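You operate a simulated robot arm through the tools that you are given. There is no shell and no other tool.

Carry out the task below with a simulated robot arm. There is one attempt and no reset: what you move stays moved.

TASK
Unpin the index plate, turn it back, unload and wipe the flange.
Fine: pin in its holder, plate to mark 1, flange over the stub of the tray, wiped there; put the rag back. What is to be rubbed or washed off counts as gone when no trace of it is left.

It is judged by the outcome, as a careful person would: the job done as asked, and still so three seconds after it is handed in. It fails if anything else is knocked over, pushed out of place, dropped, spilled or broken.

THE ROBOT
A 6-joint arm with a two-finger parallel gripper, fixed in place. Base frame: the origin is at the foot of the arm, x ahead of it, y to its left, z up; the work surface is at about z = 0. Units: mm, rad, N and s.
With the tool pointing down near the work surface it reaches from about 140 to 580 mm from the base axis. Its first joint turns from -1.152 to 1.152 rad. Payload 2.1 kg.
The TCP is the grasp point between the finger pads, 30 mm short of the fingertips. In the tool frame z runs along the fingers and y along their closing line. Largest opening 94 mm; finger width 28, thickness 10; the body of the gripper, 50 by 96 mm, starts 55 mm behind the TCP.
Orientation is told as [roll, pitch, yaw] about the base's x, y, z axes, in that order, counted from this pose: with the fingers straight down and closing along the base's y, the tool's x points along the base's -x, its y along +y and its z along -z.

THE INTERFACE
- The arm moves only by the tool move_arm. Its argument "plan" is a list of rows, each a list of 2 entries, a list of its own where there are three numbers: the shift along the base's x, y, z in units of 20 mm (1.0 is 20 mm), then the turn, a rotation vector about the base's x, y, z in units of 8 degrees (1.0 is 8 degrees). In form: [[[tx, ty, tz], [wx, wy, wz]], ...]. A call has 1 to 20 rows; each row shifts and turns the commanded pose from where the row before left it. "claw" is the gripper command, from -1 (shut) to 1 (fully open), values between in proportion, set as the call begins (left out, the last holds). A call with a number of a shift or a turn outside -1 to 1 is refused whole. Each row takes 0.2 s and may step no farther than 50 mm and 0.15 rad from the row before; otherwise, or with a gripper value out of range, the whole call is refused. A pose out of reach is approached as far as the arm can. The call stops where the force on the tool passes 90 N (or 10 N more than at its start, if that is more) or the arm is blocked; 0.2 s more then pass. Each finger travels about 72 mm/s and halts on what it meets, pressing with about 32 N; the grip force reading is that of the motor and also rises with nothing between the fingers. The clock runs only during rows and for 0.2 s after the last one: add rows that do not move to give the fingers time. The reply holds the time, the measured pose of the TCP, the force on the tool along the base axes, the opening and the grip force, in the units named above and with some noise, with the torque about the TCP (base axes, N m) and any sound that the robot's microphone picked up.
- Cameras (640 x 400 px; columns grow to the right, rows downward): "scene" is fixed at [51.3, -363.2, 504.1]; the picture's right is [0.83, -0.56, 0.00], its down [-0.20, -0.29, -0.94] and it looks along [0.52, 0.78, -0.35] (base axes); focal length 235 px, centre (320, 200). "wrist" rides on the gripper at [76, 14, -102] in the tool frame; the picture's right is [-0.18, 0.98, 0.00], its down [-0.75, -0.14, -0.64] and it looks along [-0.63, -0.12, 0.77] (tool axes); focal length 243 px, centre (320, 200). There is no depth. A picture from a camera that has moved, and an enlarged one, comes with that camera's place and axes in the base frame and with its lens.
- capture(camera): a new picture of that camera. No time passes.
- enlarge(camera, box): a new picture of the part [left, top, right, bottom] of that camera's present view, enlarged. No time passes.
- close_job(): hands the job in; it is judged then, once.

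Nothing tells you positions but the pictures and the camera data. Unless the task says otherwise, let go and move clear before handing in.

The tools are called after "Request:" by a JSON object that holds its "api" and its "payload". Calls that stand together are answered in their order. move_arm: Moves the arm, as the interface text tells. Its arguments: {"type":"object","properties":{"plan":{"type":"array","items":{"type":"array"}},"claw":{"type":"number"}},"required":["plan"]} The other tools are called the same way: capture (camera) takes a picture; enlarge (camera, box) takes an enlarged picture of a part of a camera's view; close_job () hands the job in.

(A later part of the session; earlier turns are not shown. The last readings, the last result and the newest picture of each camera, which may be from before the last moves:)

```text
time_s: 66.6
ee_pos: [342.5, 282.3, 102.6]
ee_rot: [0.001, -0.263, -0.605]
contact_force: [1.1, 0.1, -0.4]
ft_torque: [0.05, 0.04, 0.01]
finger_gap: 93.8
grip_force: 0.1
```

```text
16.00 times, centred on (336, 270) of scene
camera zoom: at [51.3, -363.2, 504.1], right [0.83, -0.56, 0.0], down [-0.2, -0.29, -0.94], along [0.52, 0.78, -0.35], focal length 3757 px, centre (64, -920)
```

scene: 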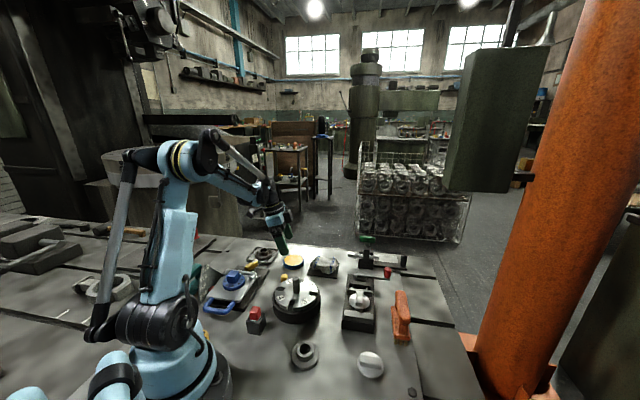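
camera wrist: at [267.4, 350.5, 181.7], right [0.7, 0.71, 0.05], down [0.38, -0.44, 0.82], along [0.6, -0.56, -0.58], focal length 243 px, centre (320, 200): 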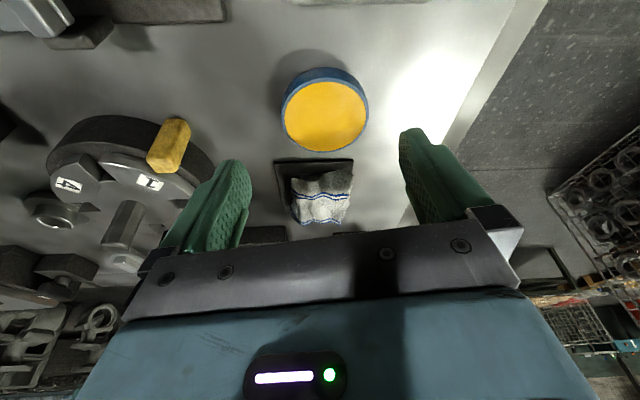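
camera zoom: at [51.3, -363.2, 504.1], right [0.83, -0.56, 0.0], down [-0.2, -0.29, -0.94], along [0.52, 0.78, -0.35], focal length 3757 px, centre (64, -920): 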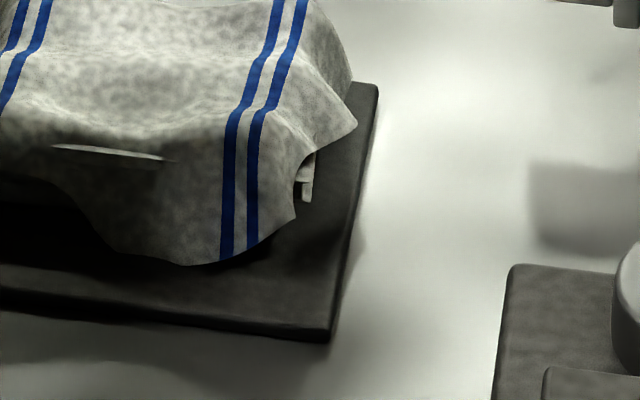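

The core is a two-layer folded pad belonging to the rag, so I can grip it from the sides. Before that, I'll go back over the tray for a close look at exactly where the film is on the flange.

Request:
{"api": "move_arm", "payload": {"plan": [[[0, 0, 0.7], [0.265, 0.386, 0]], [[0, 0, 0.7], [0.265, 0.386, 0]], [[0, 0, 0.7], [0.265, 0.386, 0]], [[0, 0, 0.7], [0.265, 0.386, 0]], [[-0.49, 0.19, 0], [0, 0, 0.995]], [[-0.49, 0.19, 0], [0, 0, 0.995]], [[-0.49, 0.19, 0], [0, 0, 0.995]], [[-0.49, 0.19, 0], [0, 0, 0.995]], [[-0.49, 0.19, 0], [0, 0, 0.995]], [[-0.49, 0.19, 0], [0, 0, 0.995]], [[-0.49, 0.19, 0], [0, 0, 0.995]], [[-0.49, 0.19, 0], [0, 0, 0.995]], [[-0.49, 0.19, 0], [0, 0, 0.995]], [[-0.49, 0.19, 0], [0, 0, 0.995]], [[0, 0, 0], [0, 0, 0]]]}}

Request:
{"api": "capture", "payload": {"camera": "wrist"}}

Request:
{"api": "enlarge", "payload": {"camera": "wrist", "box": [280, 80, 380, 170]}}

```text
time_s: 69.8
ee_pos: [242.7, 319.9, 159.9]
ee_rot: [0.0, 0.001, 0.787]
contact_force: [-0.1, -0.1, -0.2]
ft_torque: [0.02, 0.0, -0.02]
finger_gap: 94.0
grip_force: 0.0
```

```text
taken
camera wrist: at [178.6, 276.1, 261.5], right [-0.57, 0.82, 0.0], down [0.63, 0.43, 0.64], along [0.53, 0.36, -0.77], focal length 243 px, centre (320, 200)
```

wrist: 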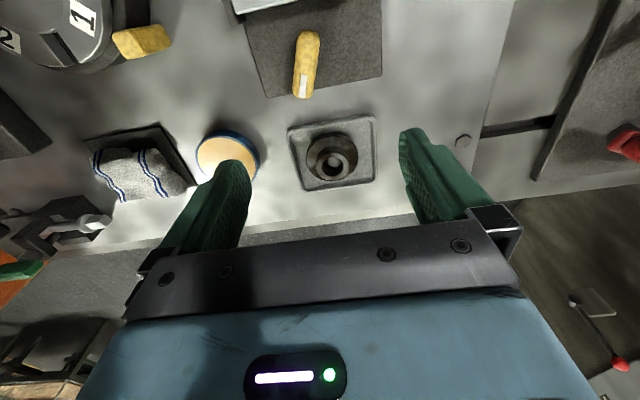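

```text
4.44 times, centred on (330, 125) of wrist
camera zoom: at [178.6, 276.1, 261.5], right [-0.57, 0.82, 0.0], down [0.63, 0.43, 0.64], along [0.53, 0.36, -0.77], focal length 1078 px, centre (276, 533)
```

zoom: 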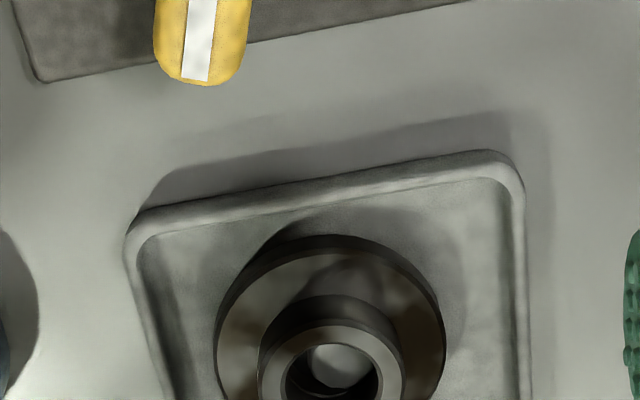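

Request:
{"api": "enlarge", "payload": {"camera": "wrist", "box": [300, 125, 364, 189]}}

Request:
{"api": "enlarge", "payload": {"camera": "scene", "box": [252, 242, 280, 264]}}

Request:
{"api": "enlarge", "payload": {"camera": "scene", "box": [288, 338, 322, 372]}}

```text
6.25 times, centred on (332, 157) of wrist
camera zoom: at [178.6, 276.1, 261.5], right [-0.57, 0.82, 0.0], down [0.63, 0.43, 0.64], along [0.53, 0.36, -0.77], focal length 1516 px, centre (245, 469)
```

zoom: 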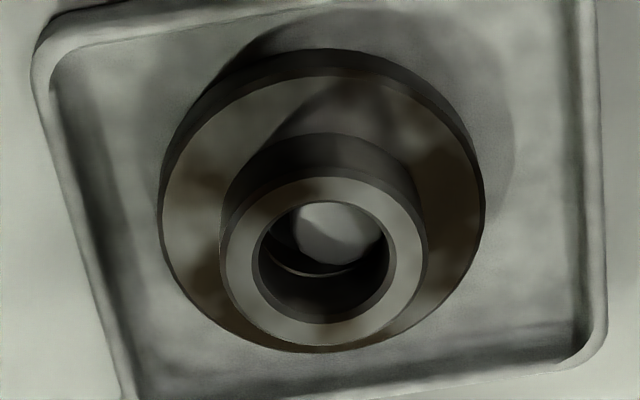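

```text
16.00 times, centred on (266, 253) of scene
camera zoom: at [51.3, -363.2, 504.1], right [0.83, -0.56, 0.0], down [-0.2, -0.29, -0.94], along [0.52, 0.78, -0.35], focal length 3757 px, centre (1184, -648)
```

zoom: 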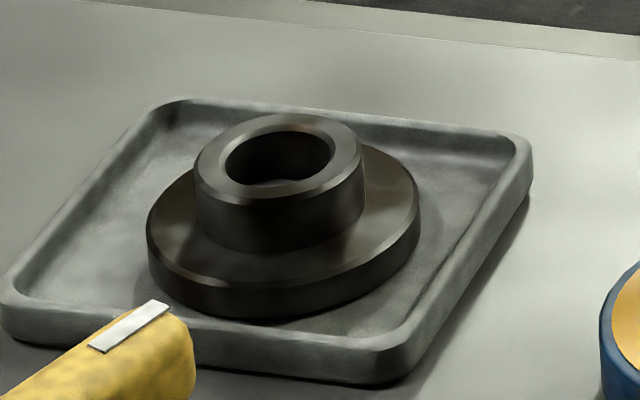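

```text
11.76 times, centred on (305, 355) of scene
camera zoom: at [51.3, -363.2, 504.1], right [0.83, -0.56, 0.0], down [-0.2, -0.29, -0.94], along [0.52, 0.78, -0.35], focal length 2762 px, centre (496, -1624)
```

zoom: 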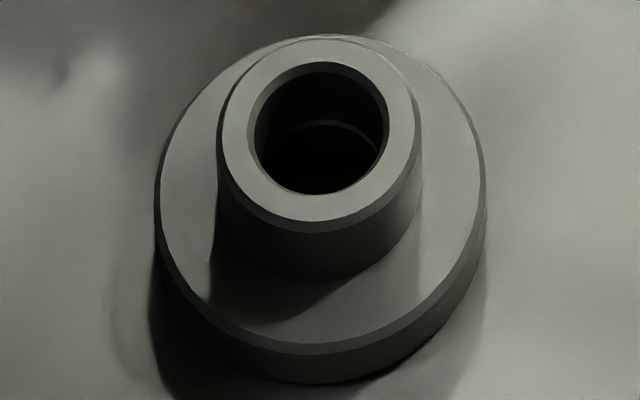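

The film is a patchy brown stain over the disc top, the hub and the edges. I'll now go over the rag with the gripper turned, so the fingers close across its narrower dimension. I take its centre to be near (442, 191).

Request:
{"api": "move_arm", "payload": {"plan": [[[0.83, -0.537, 0], [0, 0, -0.94]], [[0.83, -0.537, 0], [0, 0, -0.94]], [[0.83, -0.537, 0], [0, 0, -0.94]], [[0.83, -0.537, 0], [0, 0, -0.94]], [[0.83, -0.537, 0], [0, 0, -0.94]], [[0.83, -0.537, 0], [0, 0, -0.94]], [[0.83, -0.537, 0], [0, 0, -0.94]], [[0.83, -0.537, 0], [0, 0, -0.94]], [[0.83, -0.537, 0], [0, 0, -0.94]], [[0.83, -0.537, 0], [0, 0, -0.94]], [[0.83, -0.537, 0], [0, 0, -0.94]], [[0.83, -0.537, 0], [0, 0, -0.94]], [[0, 0, 0], [0, 0, 0]]], "claw": 0.75}}

Request:
{"api": "capture", "payload": {"camera": "wrist"}}

Request:
{"api": "enlarge", "payload": {"camera": "scene", "box": [280, 190, 380, 290]}}

```text
time_s: 72.6
ee_pos: [444.8, 193.0, 161.2]
ee_rot: [0.0, 0.001, -0.791]
contact_force: [0.3, 0.2, -0.2]
ft_torque: [0.0, -0.03, -0.03]
finger_gap: 82.0
grip_force: 0.0
```

```text
taken
camera wrist: at [401.5, 256.3, 263.2], right [0.83, 0.56, 0.0], down [0.43, -0.64, 0.64], along [0.36, -0.53, -0.77], focal length 243 px, centre (320, 200)
```

wrist: 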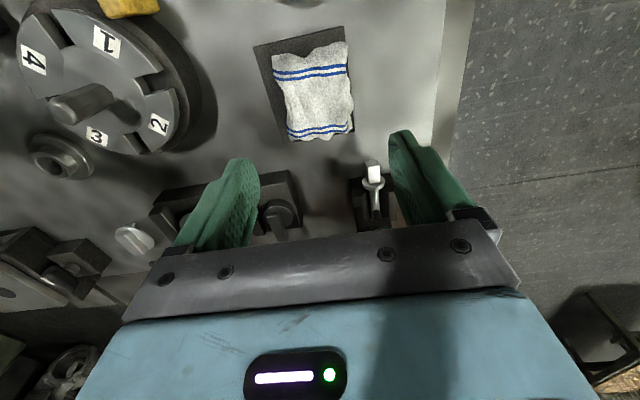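

```text
4.00 times, centred on (330, 240) of scene
camera zoom: at [51.3, -363.2, 504.1], right [0.83, -0.56, 0.0], down [-0.2, -0.29, -0.94], along [0.52, 0.78, -0.35], focal length 939 px, centre (280, 40)
```

zoom: 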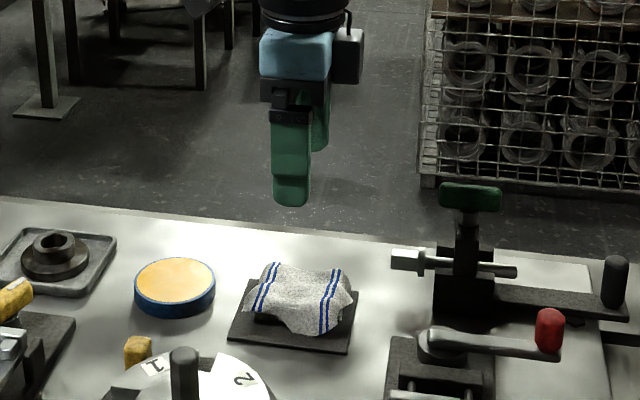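

I have a clear top view now. I'll zoom in to fix the rag's centre and edges accurately.

Request:
{"api": "enlarge", "payload": {"camera": "wrist", "box": [245, 15, 375, 150]}}

Request:
{"api": "enlarge", "payload": {"camera": "wrist", "box": [260, 30, 365, 90]}}

```text
2.96 times, centred on (310, 82) of wrist
camera zoom: at [401.5, 256.3, 263.2], right [0.83, 0.56, 0.0], down [0.43, -0.64, 0.64], along [0.36, -0.53, -0.77], focal length 719 px, centre (350, 548)
```

zoom: 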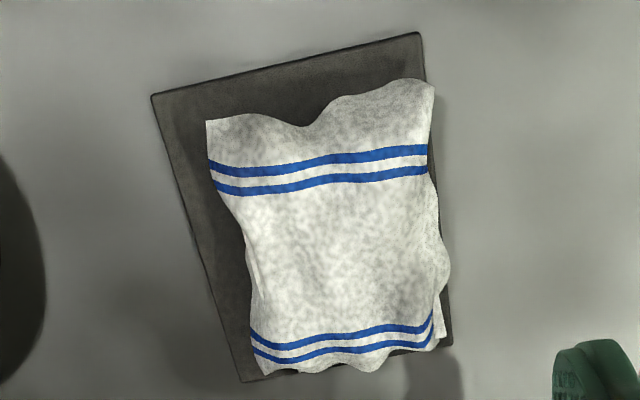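

```text
6.10 times, centred on (312, 60) of wrist
camera zoom: at [401.5, 256.3, 263.2], right [0.83, 0.56, 0.0], down [0.43, -0.64, 0.64], along [0.36, -0.53, -0.77], focal length 1479 px, centre (366, 1053)
```

zoom: 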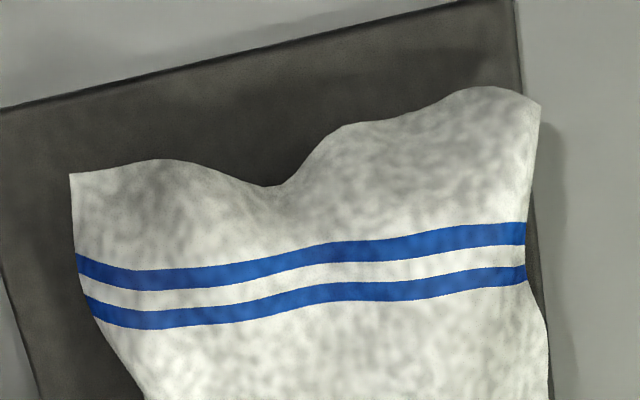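

The cloth is centred at about (440, 190), with its core aligned at 45°. I'll lower partway with the fingers at 82 mm, straddling it.

Request:
{"api": "move_arm", "payload": {"plan": [[[-0.12, -0.07, -0.8], [0, 0, 0]], [[0, 0, -0.9], [0, 0, 0]], [[0, 0, -0.9], [0, 0, 0]], [[0, 0, -0.9], [0, 0, 0]], [[0, 0, -0.7], [0, 0, 0]], [[0, 0, 0], [0, 0, 0]], [[0, 0, 0], [0, 0, 0]]]}}

Request:
{"api": "capture", "payload": {"camera": "wrist"}}

Request:
{"api": "enlarge", "payload": {"camera": "scene", "box": [290, 220, 360, 290]}}

```text
time_s: 74.2
ee_pos: [440.2, 191.1, 78.4]
ee_rot: [0.0, 0.0, -0.789]
contact_force: [0.6, -0.5, -0.1]
ft_torque: [0.01, -0.01, -0.03]
finger_gap: 82.3
grip_force: 0.1
```

```text
taken
camera wrist: at [396.8, 254.0, 179.7], right [0.83, 0.56, 0.0], down [0.43, -0.63, 0.64], along [0.36, -0.53, -0.77], focal length 243 px, centre (320, 200)
```

wrist: 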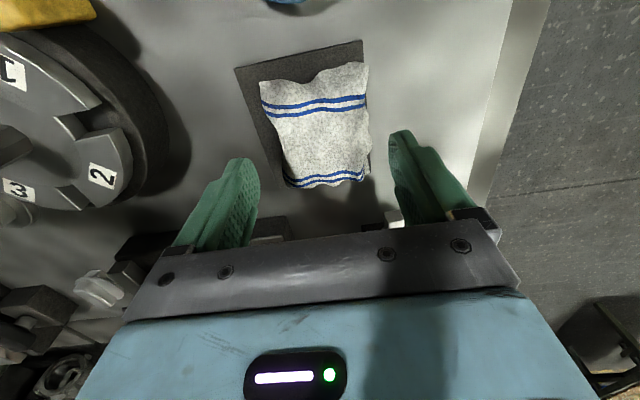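

```text
5.71 times, centred on (325, 255) of scene
camera zoom: at [51.3, -363.2, 504.1], right [0.83, -0.56, 0.0], down [-0.2, -0.29, -0.94], along [0.52, 0.78, -0.35], focal length 1342 px, centre (291, -114)
```

zoom: 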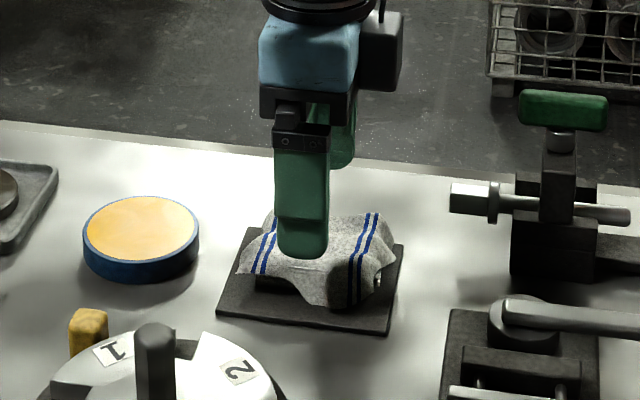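

The rag lies a few mm to the right of the finger centre, so I'll shift 3 mm along the closing line and go down so the tips end about 5 mm above the mat.

Request:
{"api": "move_arm", "payload": {"plan": [[[0.1, 0.1, -0.5], [0, 0, 0]], [[0, 0, -0.6], [0, 0, 0]], [[0, 0, -0.4], [0, 0, 0]], [[0, 0, -0.2], [0, 0, 0]], [[0, 0, 0], [0, 0, 0]]]}}

Request:
{"api": "capture", "payload": {"camera": "wrist"}}

Request:
{"api": "enlarge", "payload": {"camera": "scene", "box": [300, 235, 350, 290]}}

```text
time_s: 75.4
ee_pos: [442.6, 193.3, 44.3]
ee_rot: [0.0, -0.001, -0.789]
contact_force: [0.0, 0.3, 0.3]
ft_torque: [-0.02, 0.05, 0.0]
finger_gap: 82.3
grip_force: 0.0
```

```text
taken
camera wrist: at [398.8, 257.3, 146.4], right [0.83, 0.56, 0.0], down [0.43, -0.63, 0.64], along [0.36, -0.53, -0.77], focal length 243 px, centre (320, 200)
```

wrist: 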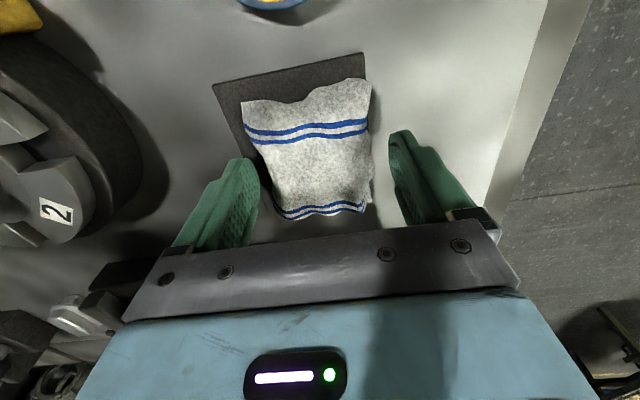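

```text
7.27 times, centred on (325, 262) of scene
camera zoom: at [51.3, -363.2, 504.1], right [0.83, -0.56, 0.0], down [-0.2, -0.29, -0.94], along [0.52, 0.78, -0.35], focal length 1708 px, centre (284, -254)
```

zoom: 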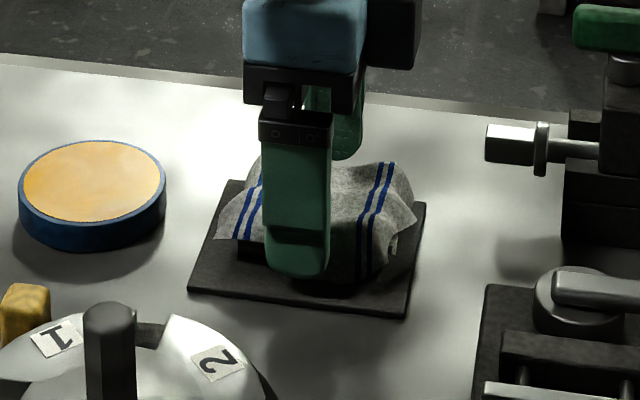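

The fingers straddle the pad and are centred. I'll close on it gently.

Request:
{"api": "move_arm", "payload": {"plan": [[[0, 0, 0], [0, 0, 0]], [[0, 0, 0], [0, 0, 0]], [[0, 0, 0], [0, 0, 0]], [[0, 0, 0], [0, 0, 0]]], "claw": -1}}

Request:
{"api": "capture", "payload": {"camera": "wrist"}}

Request:
{"api": "enlarge", "payload": {"camera": "scene", "box": [300, 235, 350, 290]}}

```text
time_s: 76.4
ee_pos: [441.9, 193.8, 44.8]
ee_rot: [-0.001, 0.001, -0.789]
contact_force: [0.5, -0.4, 0.8]
ft_torque: [0.01, -0.02, 0.0]
finger_gap: 54.8
grip_force: 31.8
```

```text
taken
camera wrist: at [398.9, 257.2, 146.5], right [0.83, 0.56, 0.0], down [0.43, -0.63, 0.64], along [0.36, -0.53, -0.77], focal length 243 px, centre (320, 200)
```

wrist: 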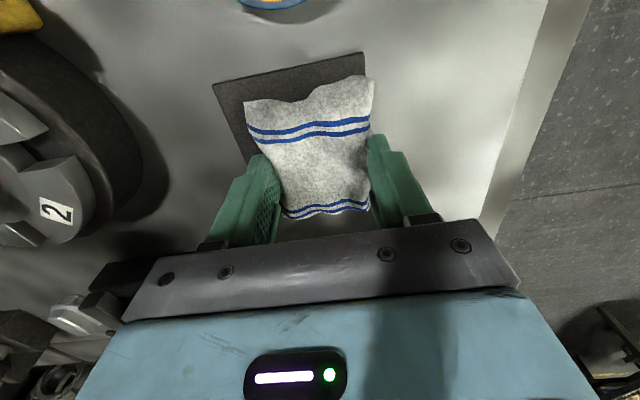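

```text
7.27 times, centred on (325, 262) of scene
camera zoom: at [51.3, -363.2, 504.1], right [0.83, -0.56, 0.0], down [-0.2, -0.29, -0.94], along [0.52, 0.78, -0.35], focal length 1708 px, centre (284, -254)
```

zoom: 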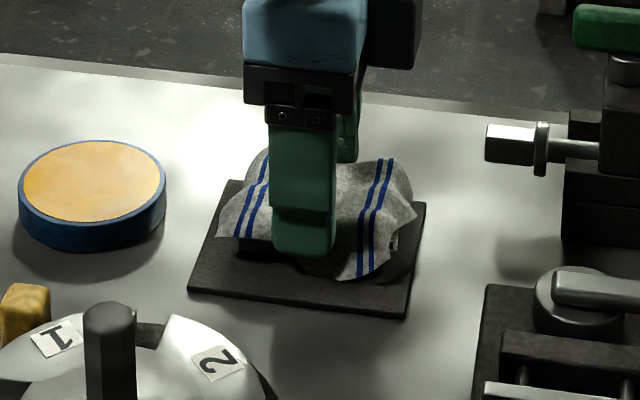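

The pad is held at 54.8 mm. I'll lift slowly and confirm that only the rag comes up.

Request:
{"api": "move_arm", "payload": {"plan": [[[0, 0, 0.2], [0, 0, 0]], [[0, 0, 0.3], [0, 0, 0]], [[0, 0, 0.5], [0, 0, 0]], [[0, 0, 0.8], [0, 0, 0]], [[0, 0, 0], [0, 0, 0]]]}}

Request:
{"api": "enlarge", "payload": {"camera": "scene", "box": [295, 225, 355, 290]}}

Request:
{"api": "capture", "payload": {"camera": "wrist"}}

```text
time_s: 77.6
ee_pos: [440.6, 192.7, 78.1]
ee_rot: [0.002, 0.0, -0.79]
contact_force: [-0.4, 0.3, 0.2]
ft_torque: [-0.03, -0.01, 0.02]
finger_gap: 54.7
grip_force: 31.7
```

```text
6.15 times, centred on (325, 258) of scene
camera zoom: at [51.3, -363.2, 504.1], right [0.83, -0.56, 0.0], down [-0.2, -0.29, -0.94], along [0.52, 0.78, -0.35], focal length 1445 px, centre (289, -154)
```

zoom: 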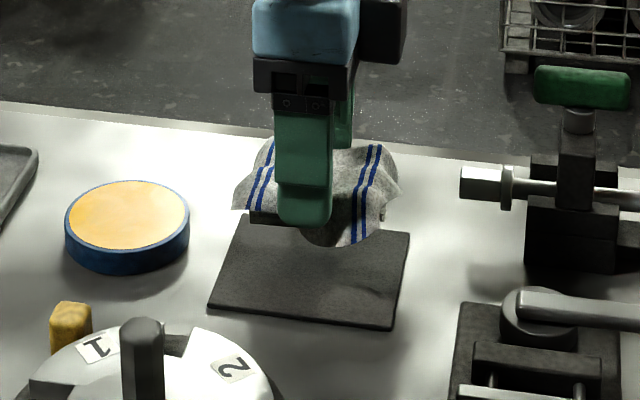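

```text
taken
camera wrist: at [397.6, 256.8, 180.6], right [0.83, 0.56, 0.0], down [0.43, -0.63, 0.64], along [0.36, -0.53, -0.77], focal length 243 px, centre (320, 200)
```

wrist: 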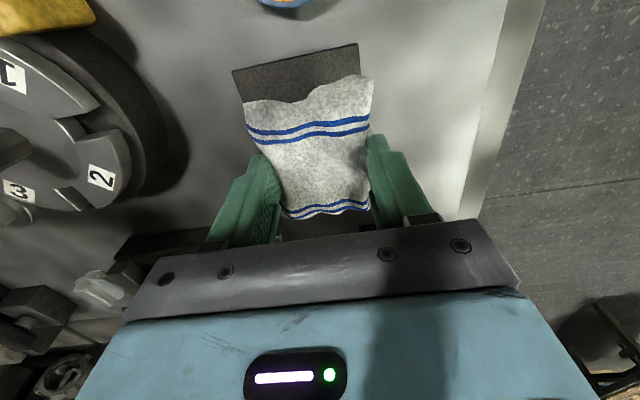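

Only the rag came up and the mat stayed put. The return pose is TCP (442, 194, 44.5) at yaw −45°. I'll carry the rag to above the flange, turning back to +45°.

Request:
{"api": "move_arm", "payload": {"plan": [[[0, 0, 0.9], [0, 0, 0]], [[0, 0, 0.9], [0, 0, 0]], [[0, 0, 0.9], [0, 0, 0]], [[-0.632, 0.753, 0.1], [0, 0, 0.9375]], [[-0.632, 0.753, 0], [0, 0, 0.9375]], [[-0.632, 0.753, 0], [0, 0, 0.9375]], [[-0.632, 0.753, 0], [0, 0, 0.9375]], [[-0.632, 0.753, 0], [0, 0, 0.9375]], [[-0.632, 0.753, 0], [0, 0, 0.9375]], [[-0.632, 0.753, 0], [0, 0, 0.9375]], [[-0.632, 0.753, 0], [0, 0, 0.9375]], [[-0.632, 0.753, 0], [0, 0, 0.9375]], [[-0.632, 0.753, 0], [0, 0, 0.9375]], [[-0.632, 0.753, 0], [0, 0, 0.9375]], [[-0.632, 0.753, 0], [0, 0, 0.9375]], [[0, 0, 0], [0, 0, 0]]]}}

Request:
{"api": "capture", "payload": {"camera": "wrist"}}

Request:
{"api": "enlarge", "payload": {"camera": "scene", "box": [220, 190, 310, 275]}}

```text
time_s: 81.0
ee_pos: [291.0, 373.6, 134.5]
ee_rot: [-0.001, -0.001, 0.784]
contact_force: [1.0, 0.5, -0.7]
ft_torque: [0.01, 0.02, 0.03]
finger_gap: 54.2
grip_force: 31.9
```

```text
taken
camera wrist: at [226.8, 329.9, 235.6], right [-0.56, 0.83, 0.0], down [0.63, 0.43, 0.64], along [0.53, 0.36, -0.77], focal length 243 px, centre (320, 200)
```

wrist: 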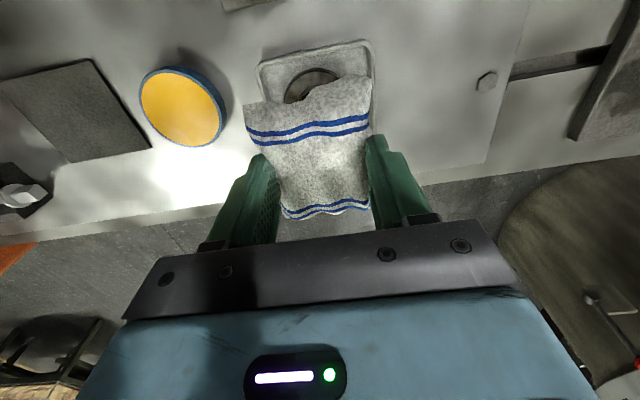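

```text
4.71 times, centred on (265, 232) of scene
camera zoom: at [51.3, -363.2, 504.1], right [0.83, -0.56, 0.0], down [-0.2, -0.29, -0.94], along [0.52, 0.78, -0.35], focal length 1105 px, centre (579, 47)
```

zoom: 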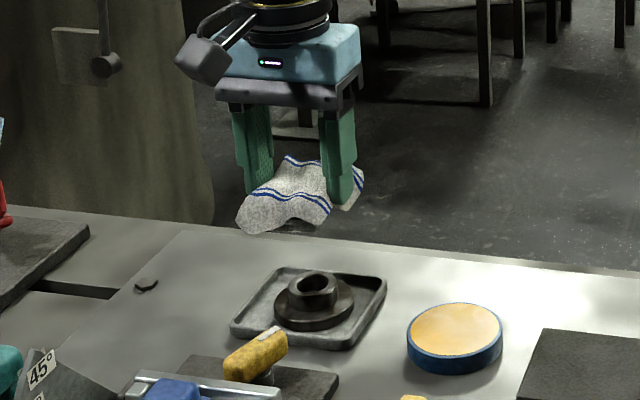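

I'm holding the rag over the flange. I'll zoom in to see how far the pad's underside projects below the fingertips.

Request:
{"api": "enlarge", "payload": {"camera": "scene", "box": [248, 210, 276, 242]}}

Request:
{"api": "enlarge", "payload": {"camera": "wrist", "box": [240, 30, 390, 130]}}

```text
12.50 times, centred on (262, 226) of scene
camera zoom: at [51.3, -363.2, 504.1], right [0.83, -0.56, 0.0], down [-0.2, -0.29, -0.94], along [0.52, 0.78, -0.35], focal length 2935 px, centre (1045, -125)
```

zoom: 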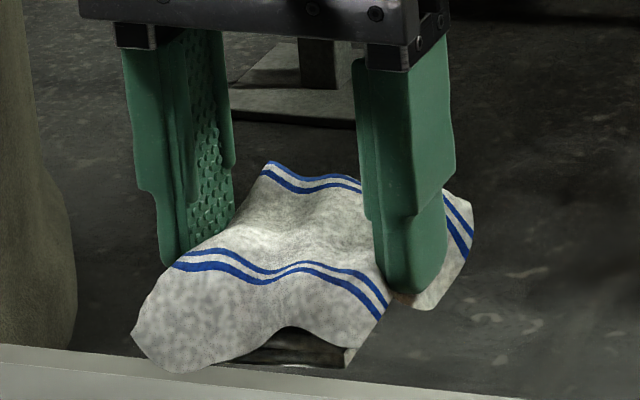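

```text
4.00 times, centred on (315, 80) of wrist
camera zoom: at [226.8, 329.9, 235.6], right [-0.56, 0.83, 0.0], down [0.63, 0.43, 0.64], along [0.53, 0.36, -0.77], focal length 970 px, centre (340, 680)
```

zoom: 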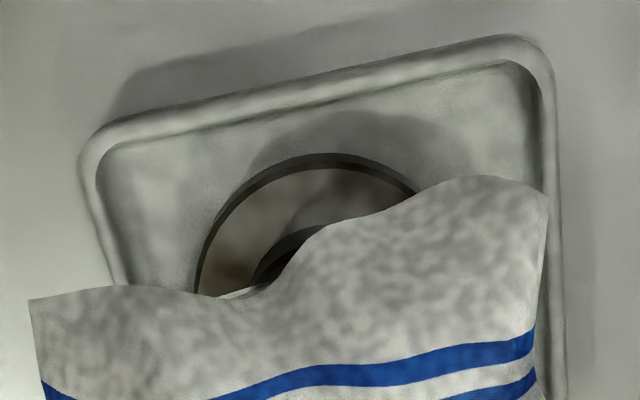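

The pad's layered underside projects a few mm below the fingertips. I'll lower it onto the hub top and stop on light contact.

Request:
{"api": "move_arm", "payload": {"plan": [[[-0.05, 0.02, -0.9], [0, 0, 0]], [[0, 0, -1.0], [0, 0, 0]], [[0, 0, -0.9], [0, 0, 0]], [[0, 0, -0.4], [0, 0, 0]], [[0, 0, -0.1], [0, 0, 0]], [[0, 0, -0.1], [0, 0, 0]]]}}

Request:
{"api": "enlarge", "payload": {"camera": "scene", "box": [240, 225, 290, 270]}}

```text
time_s: 82.4
ee_pos: [290.1, 374.0, 68.2]
ee_rot: [0.002, -0.002, 0.784]
contact_force: [1.6, 3.5, 42.2]
ft_torque: [0.06, -0.01, -0.11]
finger_gap: 54.3
grip_force: 31.9
```

```text
8.89 times, centred on (265, 248) of scene
camera zoom: at [51.2, -363.3, 504.0], right [0.83, -0.56, 0.0], down [-0.2, -0.29, -0.94], along [0.52, 0.78, -0.35], focal length 2087 px, centre (809, -222)
```

zoom: 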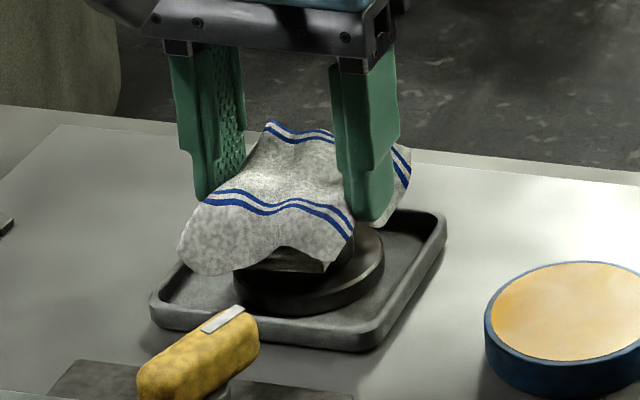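

Contact came at TCP z≈68 with 42 N, which is more than I want. I'll ease up to a light pressure.

Request:
{"api": "move_arm", "payload": {"plan": [[[0, 0, 0.08], [0, 0, 0]], [[0, 0, 0], [0, 0, 0]]]}}

```text
time_s: 83.0
ee_pos: [288.1, 374.6, 68.1]
ee_rot: [0.001, 0.001, 0.781]
contact_force: [-0.2, 0.1, -0.1]
ft_torque: [0.02, -0.01, -0.01]
finger_gap: 53.9
grip_force: 31.8
```

That removed the load entirely. I'll press about 1 mm and do a small rubbing pattern on the hub top, then check what changes.

Request:
{"api": "move_arm", "payload": {"plan": [[[0, 0, -0.06], [0, 0, 0]], [[0.3, 0, 0], [0, 0, 0]], [[-0.3, 0.3, 0], [0, 0, 0]], [[-0.3, -0.3, 0], [0, 0, 0]], [[0.3, -0.3, 0], [0, 0, 0]], [[0.3, 0.3, 0], [0, 0, 0]], [[-0.3, 0, 0], [0, 0, 0]]]}}

Request:
{"api": "enlarge", "payload": {"camera": "scene", "box": [240, 225, 290, 270]}}

```text
time_s: 84.6
ee_pos: [291.6, 373.6, 66.5]
ee_rot: [-0.004, -0.005, 0.781]
contact_force: [13.0, -2.7, 26.7]
ft_torque: [-0.14, -0.05, 0.02]
finger_gap: 54.0
grip_force: 32.1
```

```text
8.89 times, centred on (265, 248) of scene
camera zoom: at [51.2, -363.3, 504.1], right [0.83, -0.56, 0.0], down [-0.2, -0.29, -0.94], along [0.52, 0.78, -0.35], focal length 2087 px, centre (809, -222)
```

zoom: 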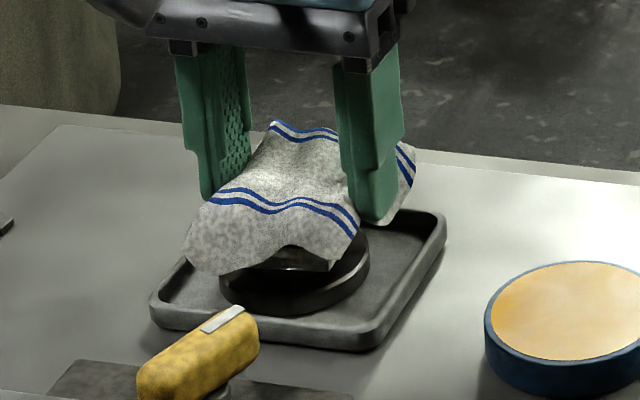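

The flange gets dragged within its play on the stub, so I'll need longer strokes. I'll lift and back off to see whether the film is changing where I rubbed.

Request:
{"api": "move_arm", "payload": {"plan": [[[0, 0, 0.5], [0, 0, 0]], [[0, 0, 1.0], [0, 0, 0]], [[-0.6, -0.6, 1.0], [0, 0, 0]], [[-0.8, -0.8, 0.5], [0, 0, 0]], [[-0.8, -0.8, 0.3], [0, 0, 0]], [[-0.6, -0.6, 0], [0, 0, 0]], [[0, 0, 0], [0, 0, 0]]]}}

Request:
{"api": "capture", "payload": {"camera": "wrist"}}

Request:
{"api": "enlarge", "payload": {"camera": "scene", "box": [250, 240, 280, 264]}}

```text
time_s: 86.2
ee_pos: [232.3, 317.2, 133.4]
ee_rot: [0.001, 0.003, 0.782]
contact_force: [0.8, 0.6, -0.7]
ft_torque: [-0.01, -0.02, 0.05]
finger_gap: 53.8
grip_force: 32.1
```

```text
taken
camera wrist: at [169.3, 273.4, 234.6], right [-0.56, 0.83, 0.0], down [0.63, 0.43, 0.64], along [0.53, 0.36, -0.77], focal length 243 px, centre (320, 200)
```

wrist: 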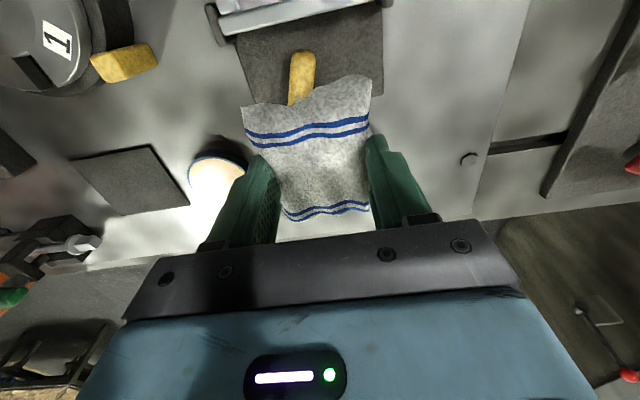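

```text
16.00 times, centred on (265, 252) of scene
camera zoom: at [51.3, -363.2, 504.1], right [0.83, -0.56, 0.0], down [-0.2, -0.29, -0.94], along [0.52, 0.78, -0.35], focal length 3757 px, centre (1200, -632)
```

zoom: 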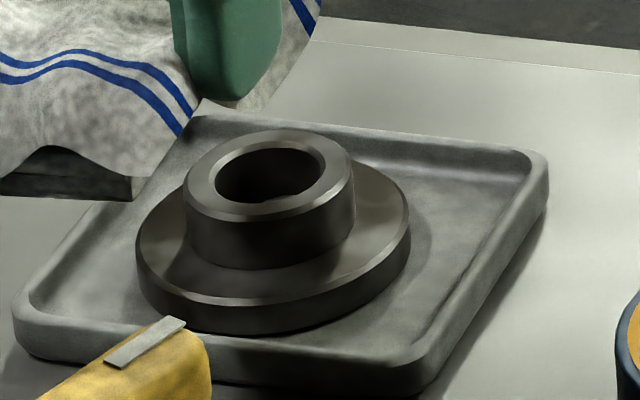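

The film is visibly lighter after that short rub, on the disc as well as the hub, and the tray hasn't moved. I'll go back and rub with longer strokes along the pad's length.

Request:
{"api": "move_arm", "payload": {"plan": [[[0.7, 0.7, 0], [0, 0, 0]], [[0.8, 0.8, -0.4], [0, 0, 0]], [[0.8, 0.8, -0.6], [0, 0, 0]], [[0.535, 0.565, -0.9], [0, 0, 0]], [[0, 0, -0.8], [0, 0, 0]], [[0, 0, -0.3], [0, 0, 0]], [[0, 0, -0.15], [0, 0, 0]], [[0, 0, 0], [0, 0, 0]]]}}

```text
time_s: 88.0
ee_pos: [290.1, 374.4, 69.1]
ee_rot: [0.0, 0.0, 0.781]
contact_force: [0.1, 0.0, -1.0]
ft_torque: [-0.01, -0.04, 0.01]
finger_gap: 54.2
grip_force: 32.2
```

Request:
{"api": "move_arm", "payload": {"plan": [[[0, 0, -0.1], [0, 0, 0]], [[0.25, 0.25, 0], [0, 0, 0]], [[0.25, 0.25, 0], [0, 0, 0]], [[-0.35, -0.35, 0], [0, 0, 0]], [[-0.35, -0.35, 0], [0, 0, 0]], [[-0.3, -0.3, 0], [0, 0, 0]], [[0.35, 0.35, 0], [0, 0, 0]], [[0.35, 0.35, 0], [0, 0, 0]], [[0.3, 0.3, 0], [0, 0, 0]], [[-0.35, -0.35, 0], [0, 0, 0]], [[-0.15, -0.15, 0], [0, 0, 0]]]}}

Request:
{"api": "enlarge", "payload": {"camera": "scene", "box": [240, 225, 290, 270]}}

```text
time_s: 90.4
ee_pos: [291.1, 374.6, 67.6]
ee_rot: [-0.001, -0.001, 0.783]
contact_force: [0.2, 0.5, -0.4]
ft_torque: [0.02, 0.02, -0.02]
finger_gap: 54.0
grip_force: 32.8
```

```text
8.89 times, centred on (265, 248) of scene
camera zoom: at [51.3, -363.2, 504.1], right [0.83, -0.56, 0.0], down [-0.2, -0.29, -0.94], along [0.52, 0.78, -0.35], focal length 2087 px, centre (809, -222)
```

zoom: 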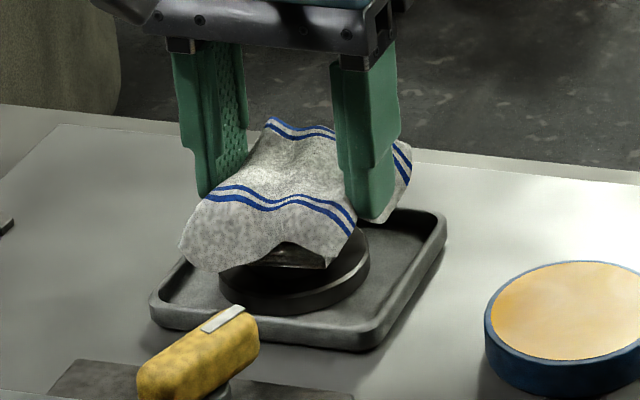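

The force is near zero, so I was only skimming. I'll press about a millimetre lower and repeat the strokes.

Request:
{"api": "move_arm", "payload": {"plan": [[[0, 0, -0.06], [0, 0, 0]], [[0.25, 0.25, 0], [0, 0, 0]], [[0.25, 0.25, 0], [0, 0, 0]], [[-0.35, -0.35, 0], [0, 0, 0]], [[-0.35, -0.35, 0], [0, 0, 0]], [[-0.3, -0.3, 0], [0, 0, 0]], [[0.35, 0.35, 0], [0, 0, 0]], [[0.15, 0.15, 0], [0, 0, 0]]]}}

Request:
{"api": "enlarge", "payload": {"camera": "scene", "box": [240, 225, 290, 270]}}

```text
time_s: 92.2
ee_pos: [289.3, 374.1, 67.3]
ee_rot: [0.002, 0.002, 0.781]
contact_force: [-8.1, -6.2, 27.9]
ft_torque: [-0.12, 0.06, -0.03]
finger_gap: 54.0
grip_force: 32.3
```

```text
8.89 times, centred on (265, 248) of scene
camera zoom: at [51.2, -363.3, 504.1], right [0.83, -0.56, 0.0], down [-0.2, -0.29, -0.94], along [0.52, 0.78, -0.35], focal length 2087 px, centre (809, -222)
```

zoom: 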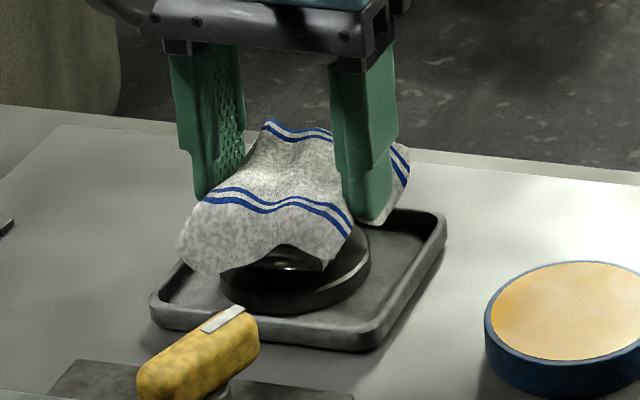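

Contact is good now at 28 N. I'll do another round, including cross strokes, then inspect.

Request:
{"api": "move_arm", "payload": {"plan": [[[0.3, 0.3, 0.01], [0, 0, 0]], [[0.25, 0.25, 0], [0, 0, 0]], [[-0.35, -0.35, 0], [0, 0, 0]], [[-0.35, -0.35, 0], [0, 0, 0]], [[-0.4, -0.4, 0], [0, 0, 0]], [[0.35, 0.35, 0], [0, 0, 0]], [[0.2, 0.2, 0], [0, 0, 0]], [[0.25, -0.25, 0], [0, 0, 0]], [[-0.3, 0.3, 0], [0, 0, 0]], [[-0.25, 0.25, 0], [0, 0, 0]], [[0.3, -0.3, 0], [0, 0, 0]], [[0.25, -0.25, 0], [0, 0, 0]], [[-0.25, 0.25, 0], [0, 0, 0]]]}}

Request:
{"api": "move_arm", "payload": {"plan": [[[0, 0, 0.5], [0, 0, 0]], [[0, 0, 1.0], [0, 0, 0]], [[-0.6, -0.6, 1.0], [0, 0, 0]], [[-0.8, -0.8, 0.5], [0, 0, 0]], [[-0.8, -0.8, 0.3], [0, 0, 0]], [[-0.6, -0.6, 0], [0, 0, 0]], [[0, 0, 0], [0, 0, 0]]]}}

Request:
{"api": "enlarge", "payload": {"camera": "scene", "box": [250, 240, 280, 264]}}

Request:
{"api": "enlarge", "payload": {"camera": "scene", "box": [240, 225, 290, 270]}}

```text
time_s: 95.0
ee_pos: [289.7, 376.9, 67.7]
ee_rot: [-0.001, 0.001, 0.781]
contact_force: [-0.3, 0.6, -0.9]
ft_torque: [-0.03, 0.0, 0.03]
finger_gap: 54.1
grip_force: 32.0
```

```text
time_s: 96.6
ee_pos: [232.8, 320.8, 131.9]
ee_rot: [0.0, 0.0, 0.781]
contact_force: [0.9, 0.3, -1.3]
ft_torque: [0.03, 0.01, 0.01]
finger_gap: 53.8
grip_force: 32.5
```

```text
16.00 times, centred on (265, 252) of scene
camera zoom: at [51.3, -363.2, 504.1], right [0.83, -0.56, 0.0], down [-0.2, -0.29, -0.94], along [0.52, 0.78, -0.35], focal length 3757 px, centre (1200, -632)
```

zoom: 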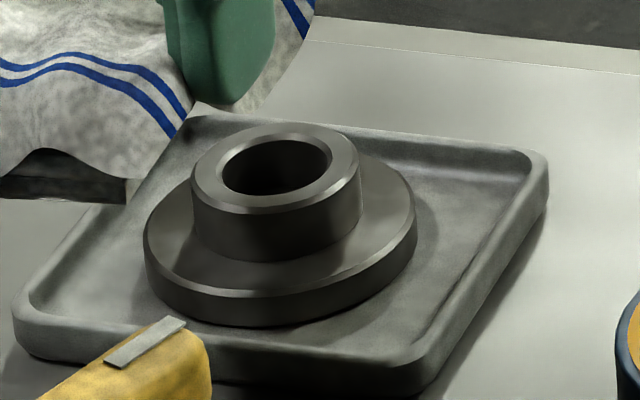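

```text
8.89 times, centred on (265, 248) of scene
camera zoom: at [51.3, -363.2, 504.1], right [0.83, -0.56, 0.0], down [-0.2, -0.29, -0.94], along [0.52, 0.78, -0.35], focal length 2087 px, centre (809, -222)
```

zoom: 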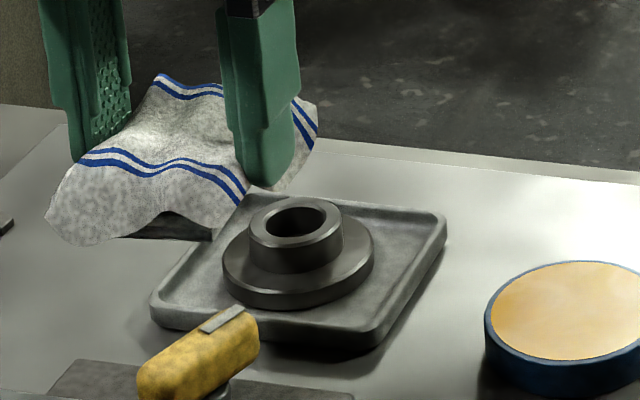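

The whole flange is getting greyer, so the film fades overall as I rub. I'll continue with several more strokes.

Request:
{"api": "move_arm", "payload": {"plan": [[[0.7, 0.7, 0], [0, 0, 0]], [[0.8, 0.8, -0.4], [0, 0, 0]], [[0.8, 0.8, -0.6], [0, 0, 0]], [[0.5, 0.38, -0.9], [0, 0, 0]], [[0, 0, -0.8], [0, 0, 0]], [[0, 0, -0.3], [0, 0, 0]], [[0, 0, -0.15], [0, 0, 0]], [[0, 0, -0.06], [0, 0, 0]], [[0, 0, 0], [0, 0, 0]]]}}

```text
time_s: 98.6
ee_pos: [289.6, 373.0, 68.8]
ee_rot: [0.0, 0.0, 0.782]
contact_force: [-0.5, -1.1, -0.7]
ft_torque: [0.06, 0.0, 0.01]
finger_gap: 54.0
grip_force: 31.5
```

Request:
{"api": "move_arm", "payload": {"plan": [[[0, 0, -0.1], [0, 0, 0]], [[0.25, 0.25, 0], [0, 0, 0]], [[0.3, 0.3, 0], [0, 0, 0]], [[-0.35, -0.35, 0], [0, 0, 0]], [[-0.35, -0.35, 0], [0, 0, 0]], [[-0.4, -0.4, 0], [0, 0, 0]], [[0.35, 0.35, 0], [0, 0, 0]], [[0.2, 0.2, 0], [0, 0, 0]]]}}

Request:
{"api": "move_arm", "payload": {"plan": [[[0.1, 0.1, -0.03], [0, 0, 0]], [[0.25, 0.25, 0], [0, 0, 0]], [[0.2, 0.2, 0], [0, 0, 0]], [[-0.35, -0.35, 0], [0, 0, 0]], [[-0.35, -0.35, 0], [0, 0, 0]], [[-0.4, -0.4, 0], [0, 0, 0]], [[0.35, 0.35, 0], [0, 0, 0]], [[0.2, 0.2, 0], [0, 0, 0]]]}}

Request:
{"api": "enlarge", "payload": {"camera": "scene", "box": [240, 225, 290, 270]}}

```text
time_s: 100.4
ee_pos: [291.5, 372.4, 66.9]
ee_rot: [0.003, 0.001, 0.783]
contact_force: [-2.6, -2.4, 7.8]
ft_torque: [-0.15, 0.08, -0.03]
finger_gap: 54.0
grip_force: 32.2
```

```text
time_s: 102.2
ee_pos: [291.2, 372.2, 67.5]
ee_rot: [0.0, 0.001, 0.782]
contact_force: [0.6, -0.1, -0.7]
ft_torque: [-0.04, 0.02, 0.02]
finger_gap: 53.9
grip_force: 31.8
```

```text
8.89 times, centred on (265, 248) of scene
camera zoom: at [51.3, -363.2, 504.1], right [0.83, -0.56, 0.0], down [-0.2, -0.29, -0.94], along [0.52, 0.78, -0.35], focal length 2087 px, centre (809, -222)
```

zoom: 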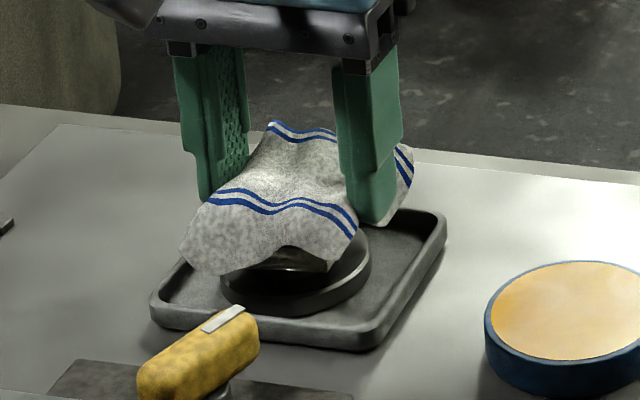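

Contact is intermittent, so I'll press about 1 mm more and cycle again with both stroke directions.

Request:
{"api": "move_arm", "payload": {"plan": [[[0, 0, -0.05], [0, 0, 0]], [[0.3, 0.3, 0], [0, 0, 0]], [[0.25, 0.25, 0], [0, 0, 0]], [[-0.35, -0.35, 0], [0, 0, 0]], [[-0.35, -0.35, 0], [0, 0, 0]], [[-0.4, -0.4, 0], [0, 0, 0]], [[0.35, 0.35, 0], [0, 0, 0]], [[0.2, 0.2, 0], [0, 0, 0]], [[0.25, -0.25, 0], [0, 0, 0]], [[-0.3, 0.3, 0], [0, 0, 0]], [[-0.25, 0.25, 0], [0, 0, 0]], [[0.3, -0.3, 0], [0, 0, 0]]]}}

Request:
{"api": "move_arm", "payload": {"plan": [[[0.3, 0.3, 0], [0, 0, 0]], [[0.25, 0.25, 0], [0, 0, 0]], [[-0.35, -0.35, 0], [0, 0, 0]], [[-0.35, -0.35, 0], [0, 0, 0]], [[-0.4, -0.4, 0], [0, 0, 0]], [[0.35, 0.35, 0], [0, 0, 0]], [[0.2, 0.2, 0], [0, 0, 0]], [[0.3, 0.3, 0], [0, 0, 0]], [[-0.3, -0.3, 0], [0, 0, 0]], [[-0.35, -0.35, 0], [0, 0, 0]], [[0.35, 0.35, 0], [0, 0, 0]]]}}

Request:
{"api": "move_arm", "payload": {"plan": [[[0, 0, 0.5], [0, 0, 0]], [[0, 0, 1.0], [0, 0, 0]], [[-0.6, -0.6, 1.0], [0, 0, 0]], [[-0.8, -0.8, 0.5], [0, 0, 0]], [[-0.8, -0.8, 0.3], [0, 0, 0]], [[-0.6, -0.6, 0], [0, 0, 0]], [[0, 0, 0], [0, 0, 0]]]}}

Request:
{"api": "enlarge", "payload": {"camera": "scene", "box": [250, 240, 280, 264]}}

Request:
{"api": "enlarge", "payload": {"camera": "scene", "box": [240, 225, 290, 270]}}

```text
time_s: 104.8
ee_pos: [288.8, 375.7, 63.4]
ee_rot: [0.003, -0.003, 0.783]
contact_force: [-3.4, 3.4, 10.3]
ft_torque: [-0.22, -0.09, 0.0]
finger_gap: 54.0
grip_force: 31.7
```

```text
time_s: 107.2
ee_pos: [288.2, 373.0, 64.3]
ee_rot: [0.0, -0.001, 0.78]
contact_force: [-0.6, -0.7, -1.1]
ft_torque: [0.02, -0.01, -0.02]
finger_gap: 53.8
grip_force: 32.7
```

```text
time_s: 108.8
ee_pos: [236.8, 316.8, 130.6]
ee_rot: [0.0, 0.0, 0.784]
contact_force: [0.3, -0.6, -0.7]
ft_torque: [0.0, -0.02, 0.03]
finger_gap: 53.8
grip_force: 31.9
```

```text
16.00 times, centred on (265, 252) of scene
camera zoom: at [51.3, -363.2, 504.1], right [0.83, -0.56, 0.0], down [-0.2, -0.29, -0.94], along [0.52, 0.78, -0.35], focal length 3757 px, centre (1200, -632)
```

zoom: 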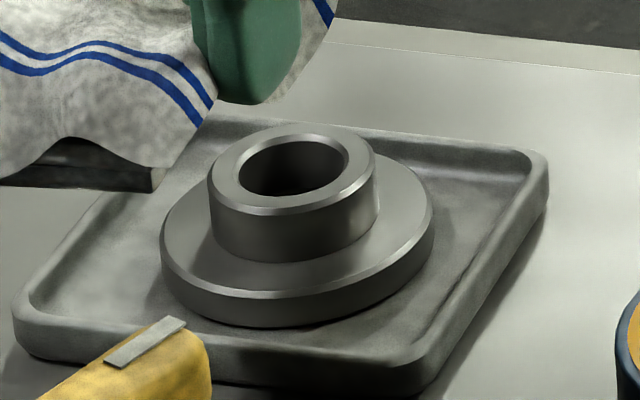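

```text
8.89 times, centred on (265, 248) of scene
camera zoom: at [51.3, -363.2, 504.1], right [0.83, -0.56, 0.0], down [-0.2, -0.29, -0.94], along [0.52, 0.78, -0.35], focal length 2087 px, centre (809, -222)
```

zoom: 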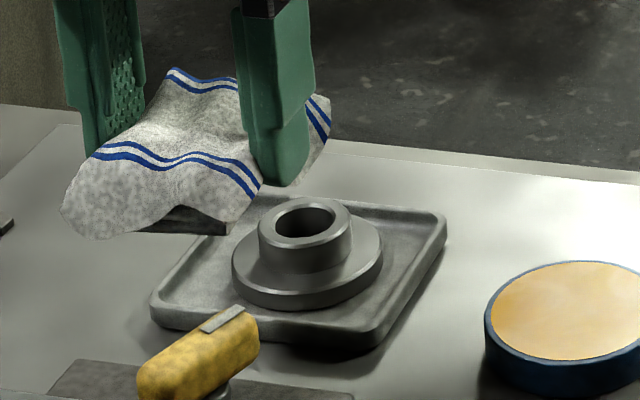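

The flange now looks uniformly light grey. I'll move the camera directly above it to look for any remaining traces.

Request:
{"api": "move_arm", "payload": {"plan": [[[0.7, 0.75, 0.4], [0, 0, 0]], [[0.9, 0.95, 0.1], [0, 0, 0]], [[0.9, 0.95, 0], [0, 0, 0]], [[0.9, 0.95, 0], [0, 0, 0]], [[0.9, 0.95, 0], [0, 0, 0]], [[0, 0, 0], [0, 0, 0]]]}}

Request:
{"api": "capture", "payload": {"camera": "wrist"}}

Request:
{"api": "enlarge", "payload": {"camera": "wrist", "box": [280, 5, 380, 80]}}

Request:
{"api": "enlarge", "payload": {"camera": "scene", "box": [254, 242, 280, 262]}}

```text
time_s: 110.2
ee_pos: [321.0, 411.5, 138.7]
ee_rot: [-0.002, 0.002, 0.781]
contact_force: [0.2, -0.4, -0.1]
ft_torque: [0.02, 0.0, 0.01]
finger_gap: 53.8
grip_force: 31.8
```

```text
taken
camera wrist: at [256.0, 366.1, 240.5], right [-0.56, 0.83, 0.0], down [0.63, 0.43, 0.64], along [0.53, 0.36, -0.77], focal length 243 px, centre (320, 200)
```

wrist: 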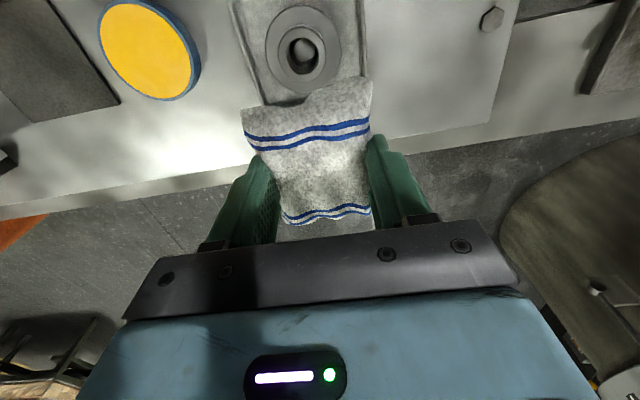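

```text
5.33 times, centred on (330, 42) of wrist
camera zoom: at [256.0, 366.1, 240.5], right [-0.56, 0.83, 0.0], down [0.63, 0.43, 0.64], along [0.53, 0.36, -0.77], focal length 1294 px, centre (267, 1040)
```

zoom: 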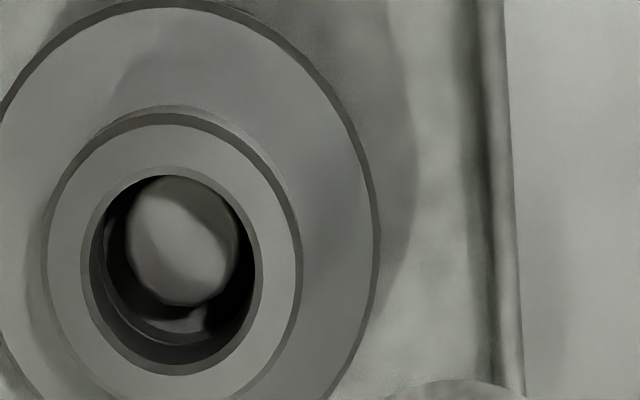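

```text
16.00 times, centred on (267, 252) of scene
camera zoom: at [51.3, -363.2, 504.1], right [0.83, -0.56, 0.0], down [-0.2, -0.29, -0.94], along [0.52, 0.78, -0.35], focal length 3757 px, centre (1168, -632)
```

zoom: 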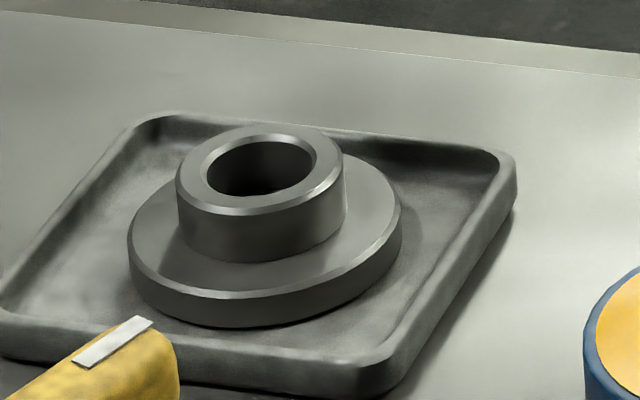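

It looks clean from above. I'll check the rest of the flange's top at higher zoom to make sure no trace is left.

Request:
{"api": "enlarge", "payload": {"camera": "wrist", "box": [255, 0, 350, 65]}}

Request:
{"api": "enlarge", "payload": {"camera": "wrist", "box": [258, 40, 348, 105]}}

```text
6.15 times, centred on (302, 32) of wrist
camera zoom: at [256.0, 366.1, 240.5], right [-0.56, 0.83, 0.0], down [0.63, 0.43, 0.64], along [0.53, 0.36, -0.77], focal length 1493 px, centre (428, 1231)
```

zoom: 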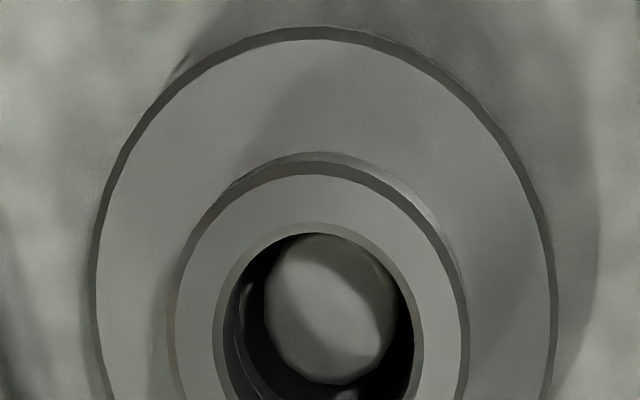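

```text
6.15 times, centred on (303, 72) of wrist
camera zoom: at [256.0, 366.1, 240.5], right [-0.56, 0.83, 0.0], down [0.63, 0.43, 0.64], along [0.53, 0.36, -0.77], focal length 1493 px, centre (425, 985)
```

zoom: 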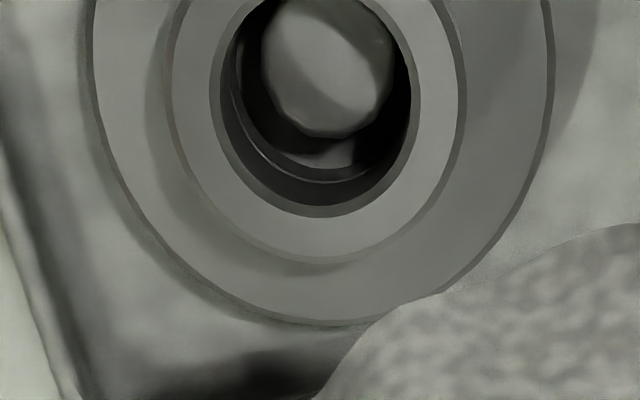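

It's nearly perfect, but I see a faint brownish tint along the hub's left chamfer. I'll do another good round of rubbing to be sure.

Request:
{"api": "move_arm", "payload": {"plan": [[[-0.8, -0.9, 0], [0, 0, 0]], [[-0.75, -0.95, -0.4], [0, 0, 0]], [[0, 0, -0.9], [0, 0, 0]], [[0, 0, -0.9], [0, 0, 0]], [[0, 0, -0.9], [0, 0, 0]], [[0, 0, -0.4], [0, 0, 0]], [[0, 0, -0.1], [0, 0, 0]], [[0, 0, 0], [0, 0, 0]]]}}

```text
time_s: 112.0
ee_pos: [290.9, 371.2, 69.4]
ee_rot: [0.001, -0.002, 0.783]
contact_force: [-0.6, 0.2, -0.7]
ft_torque: [-0.01, 0.0, 0.01]
finger_gap: 54.0
grip_force: 31.9
```

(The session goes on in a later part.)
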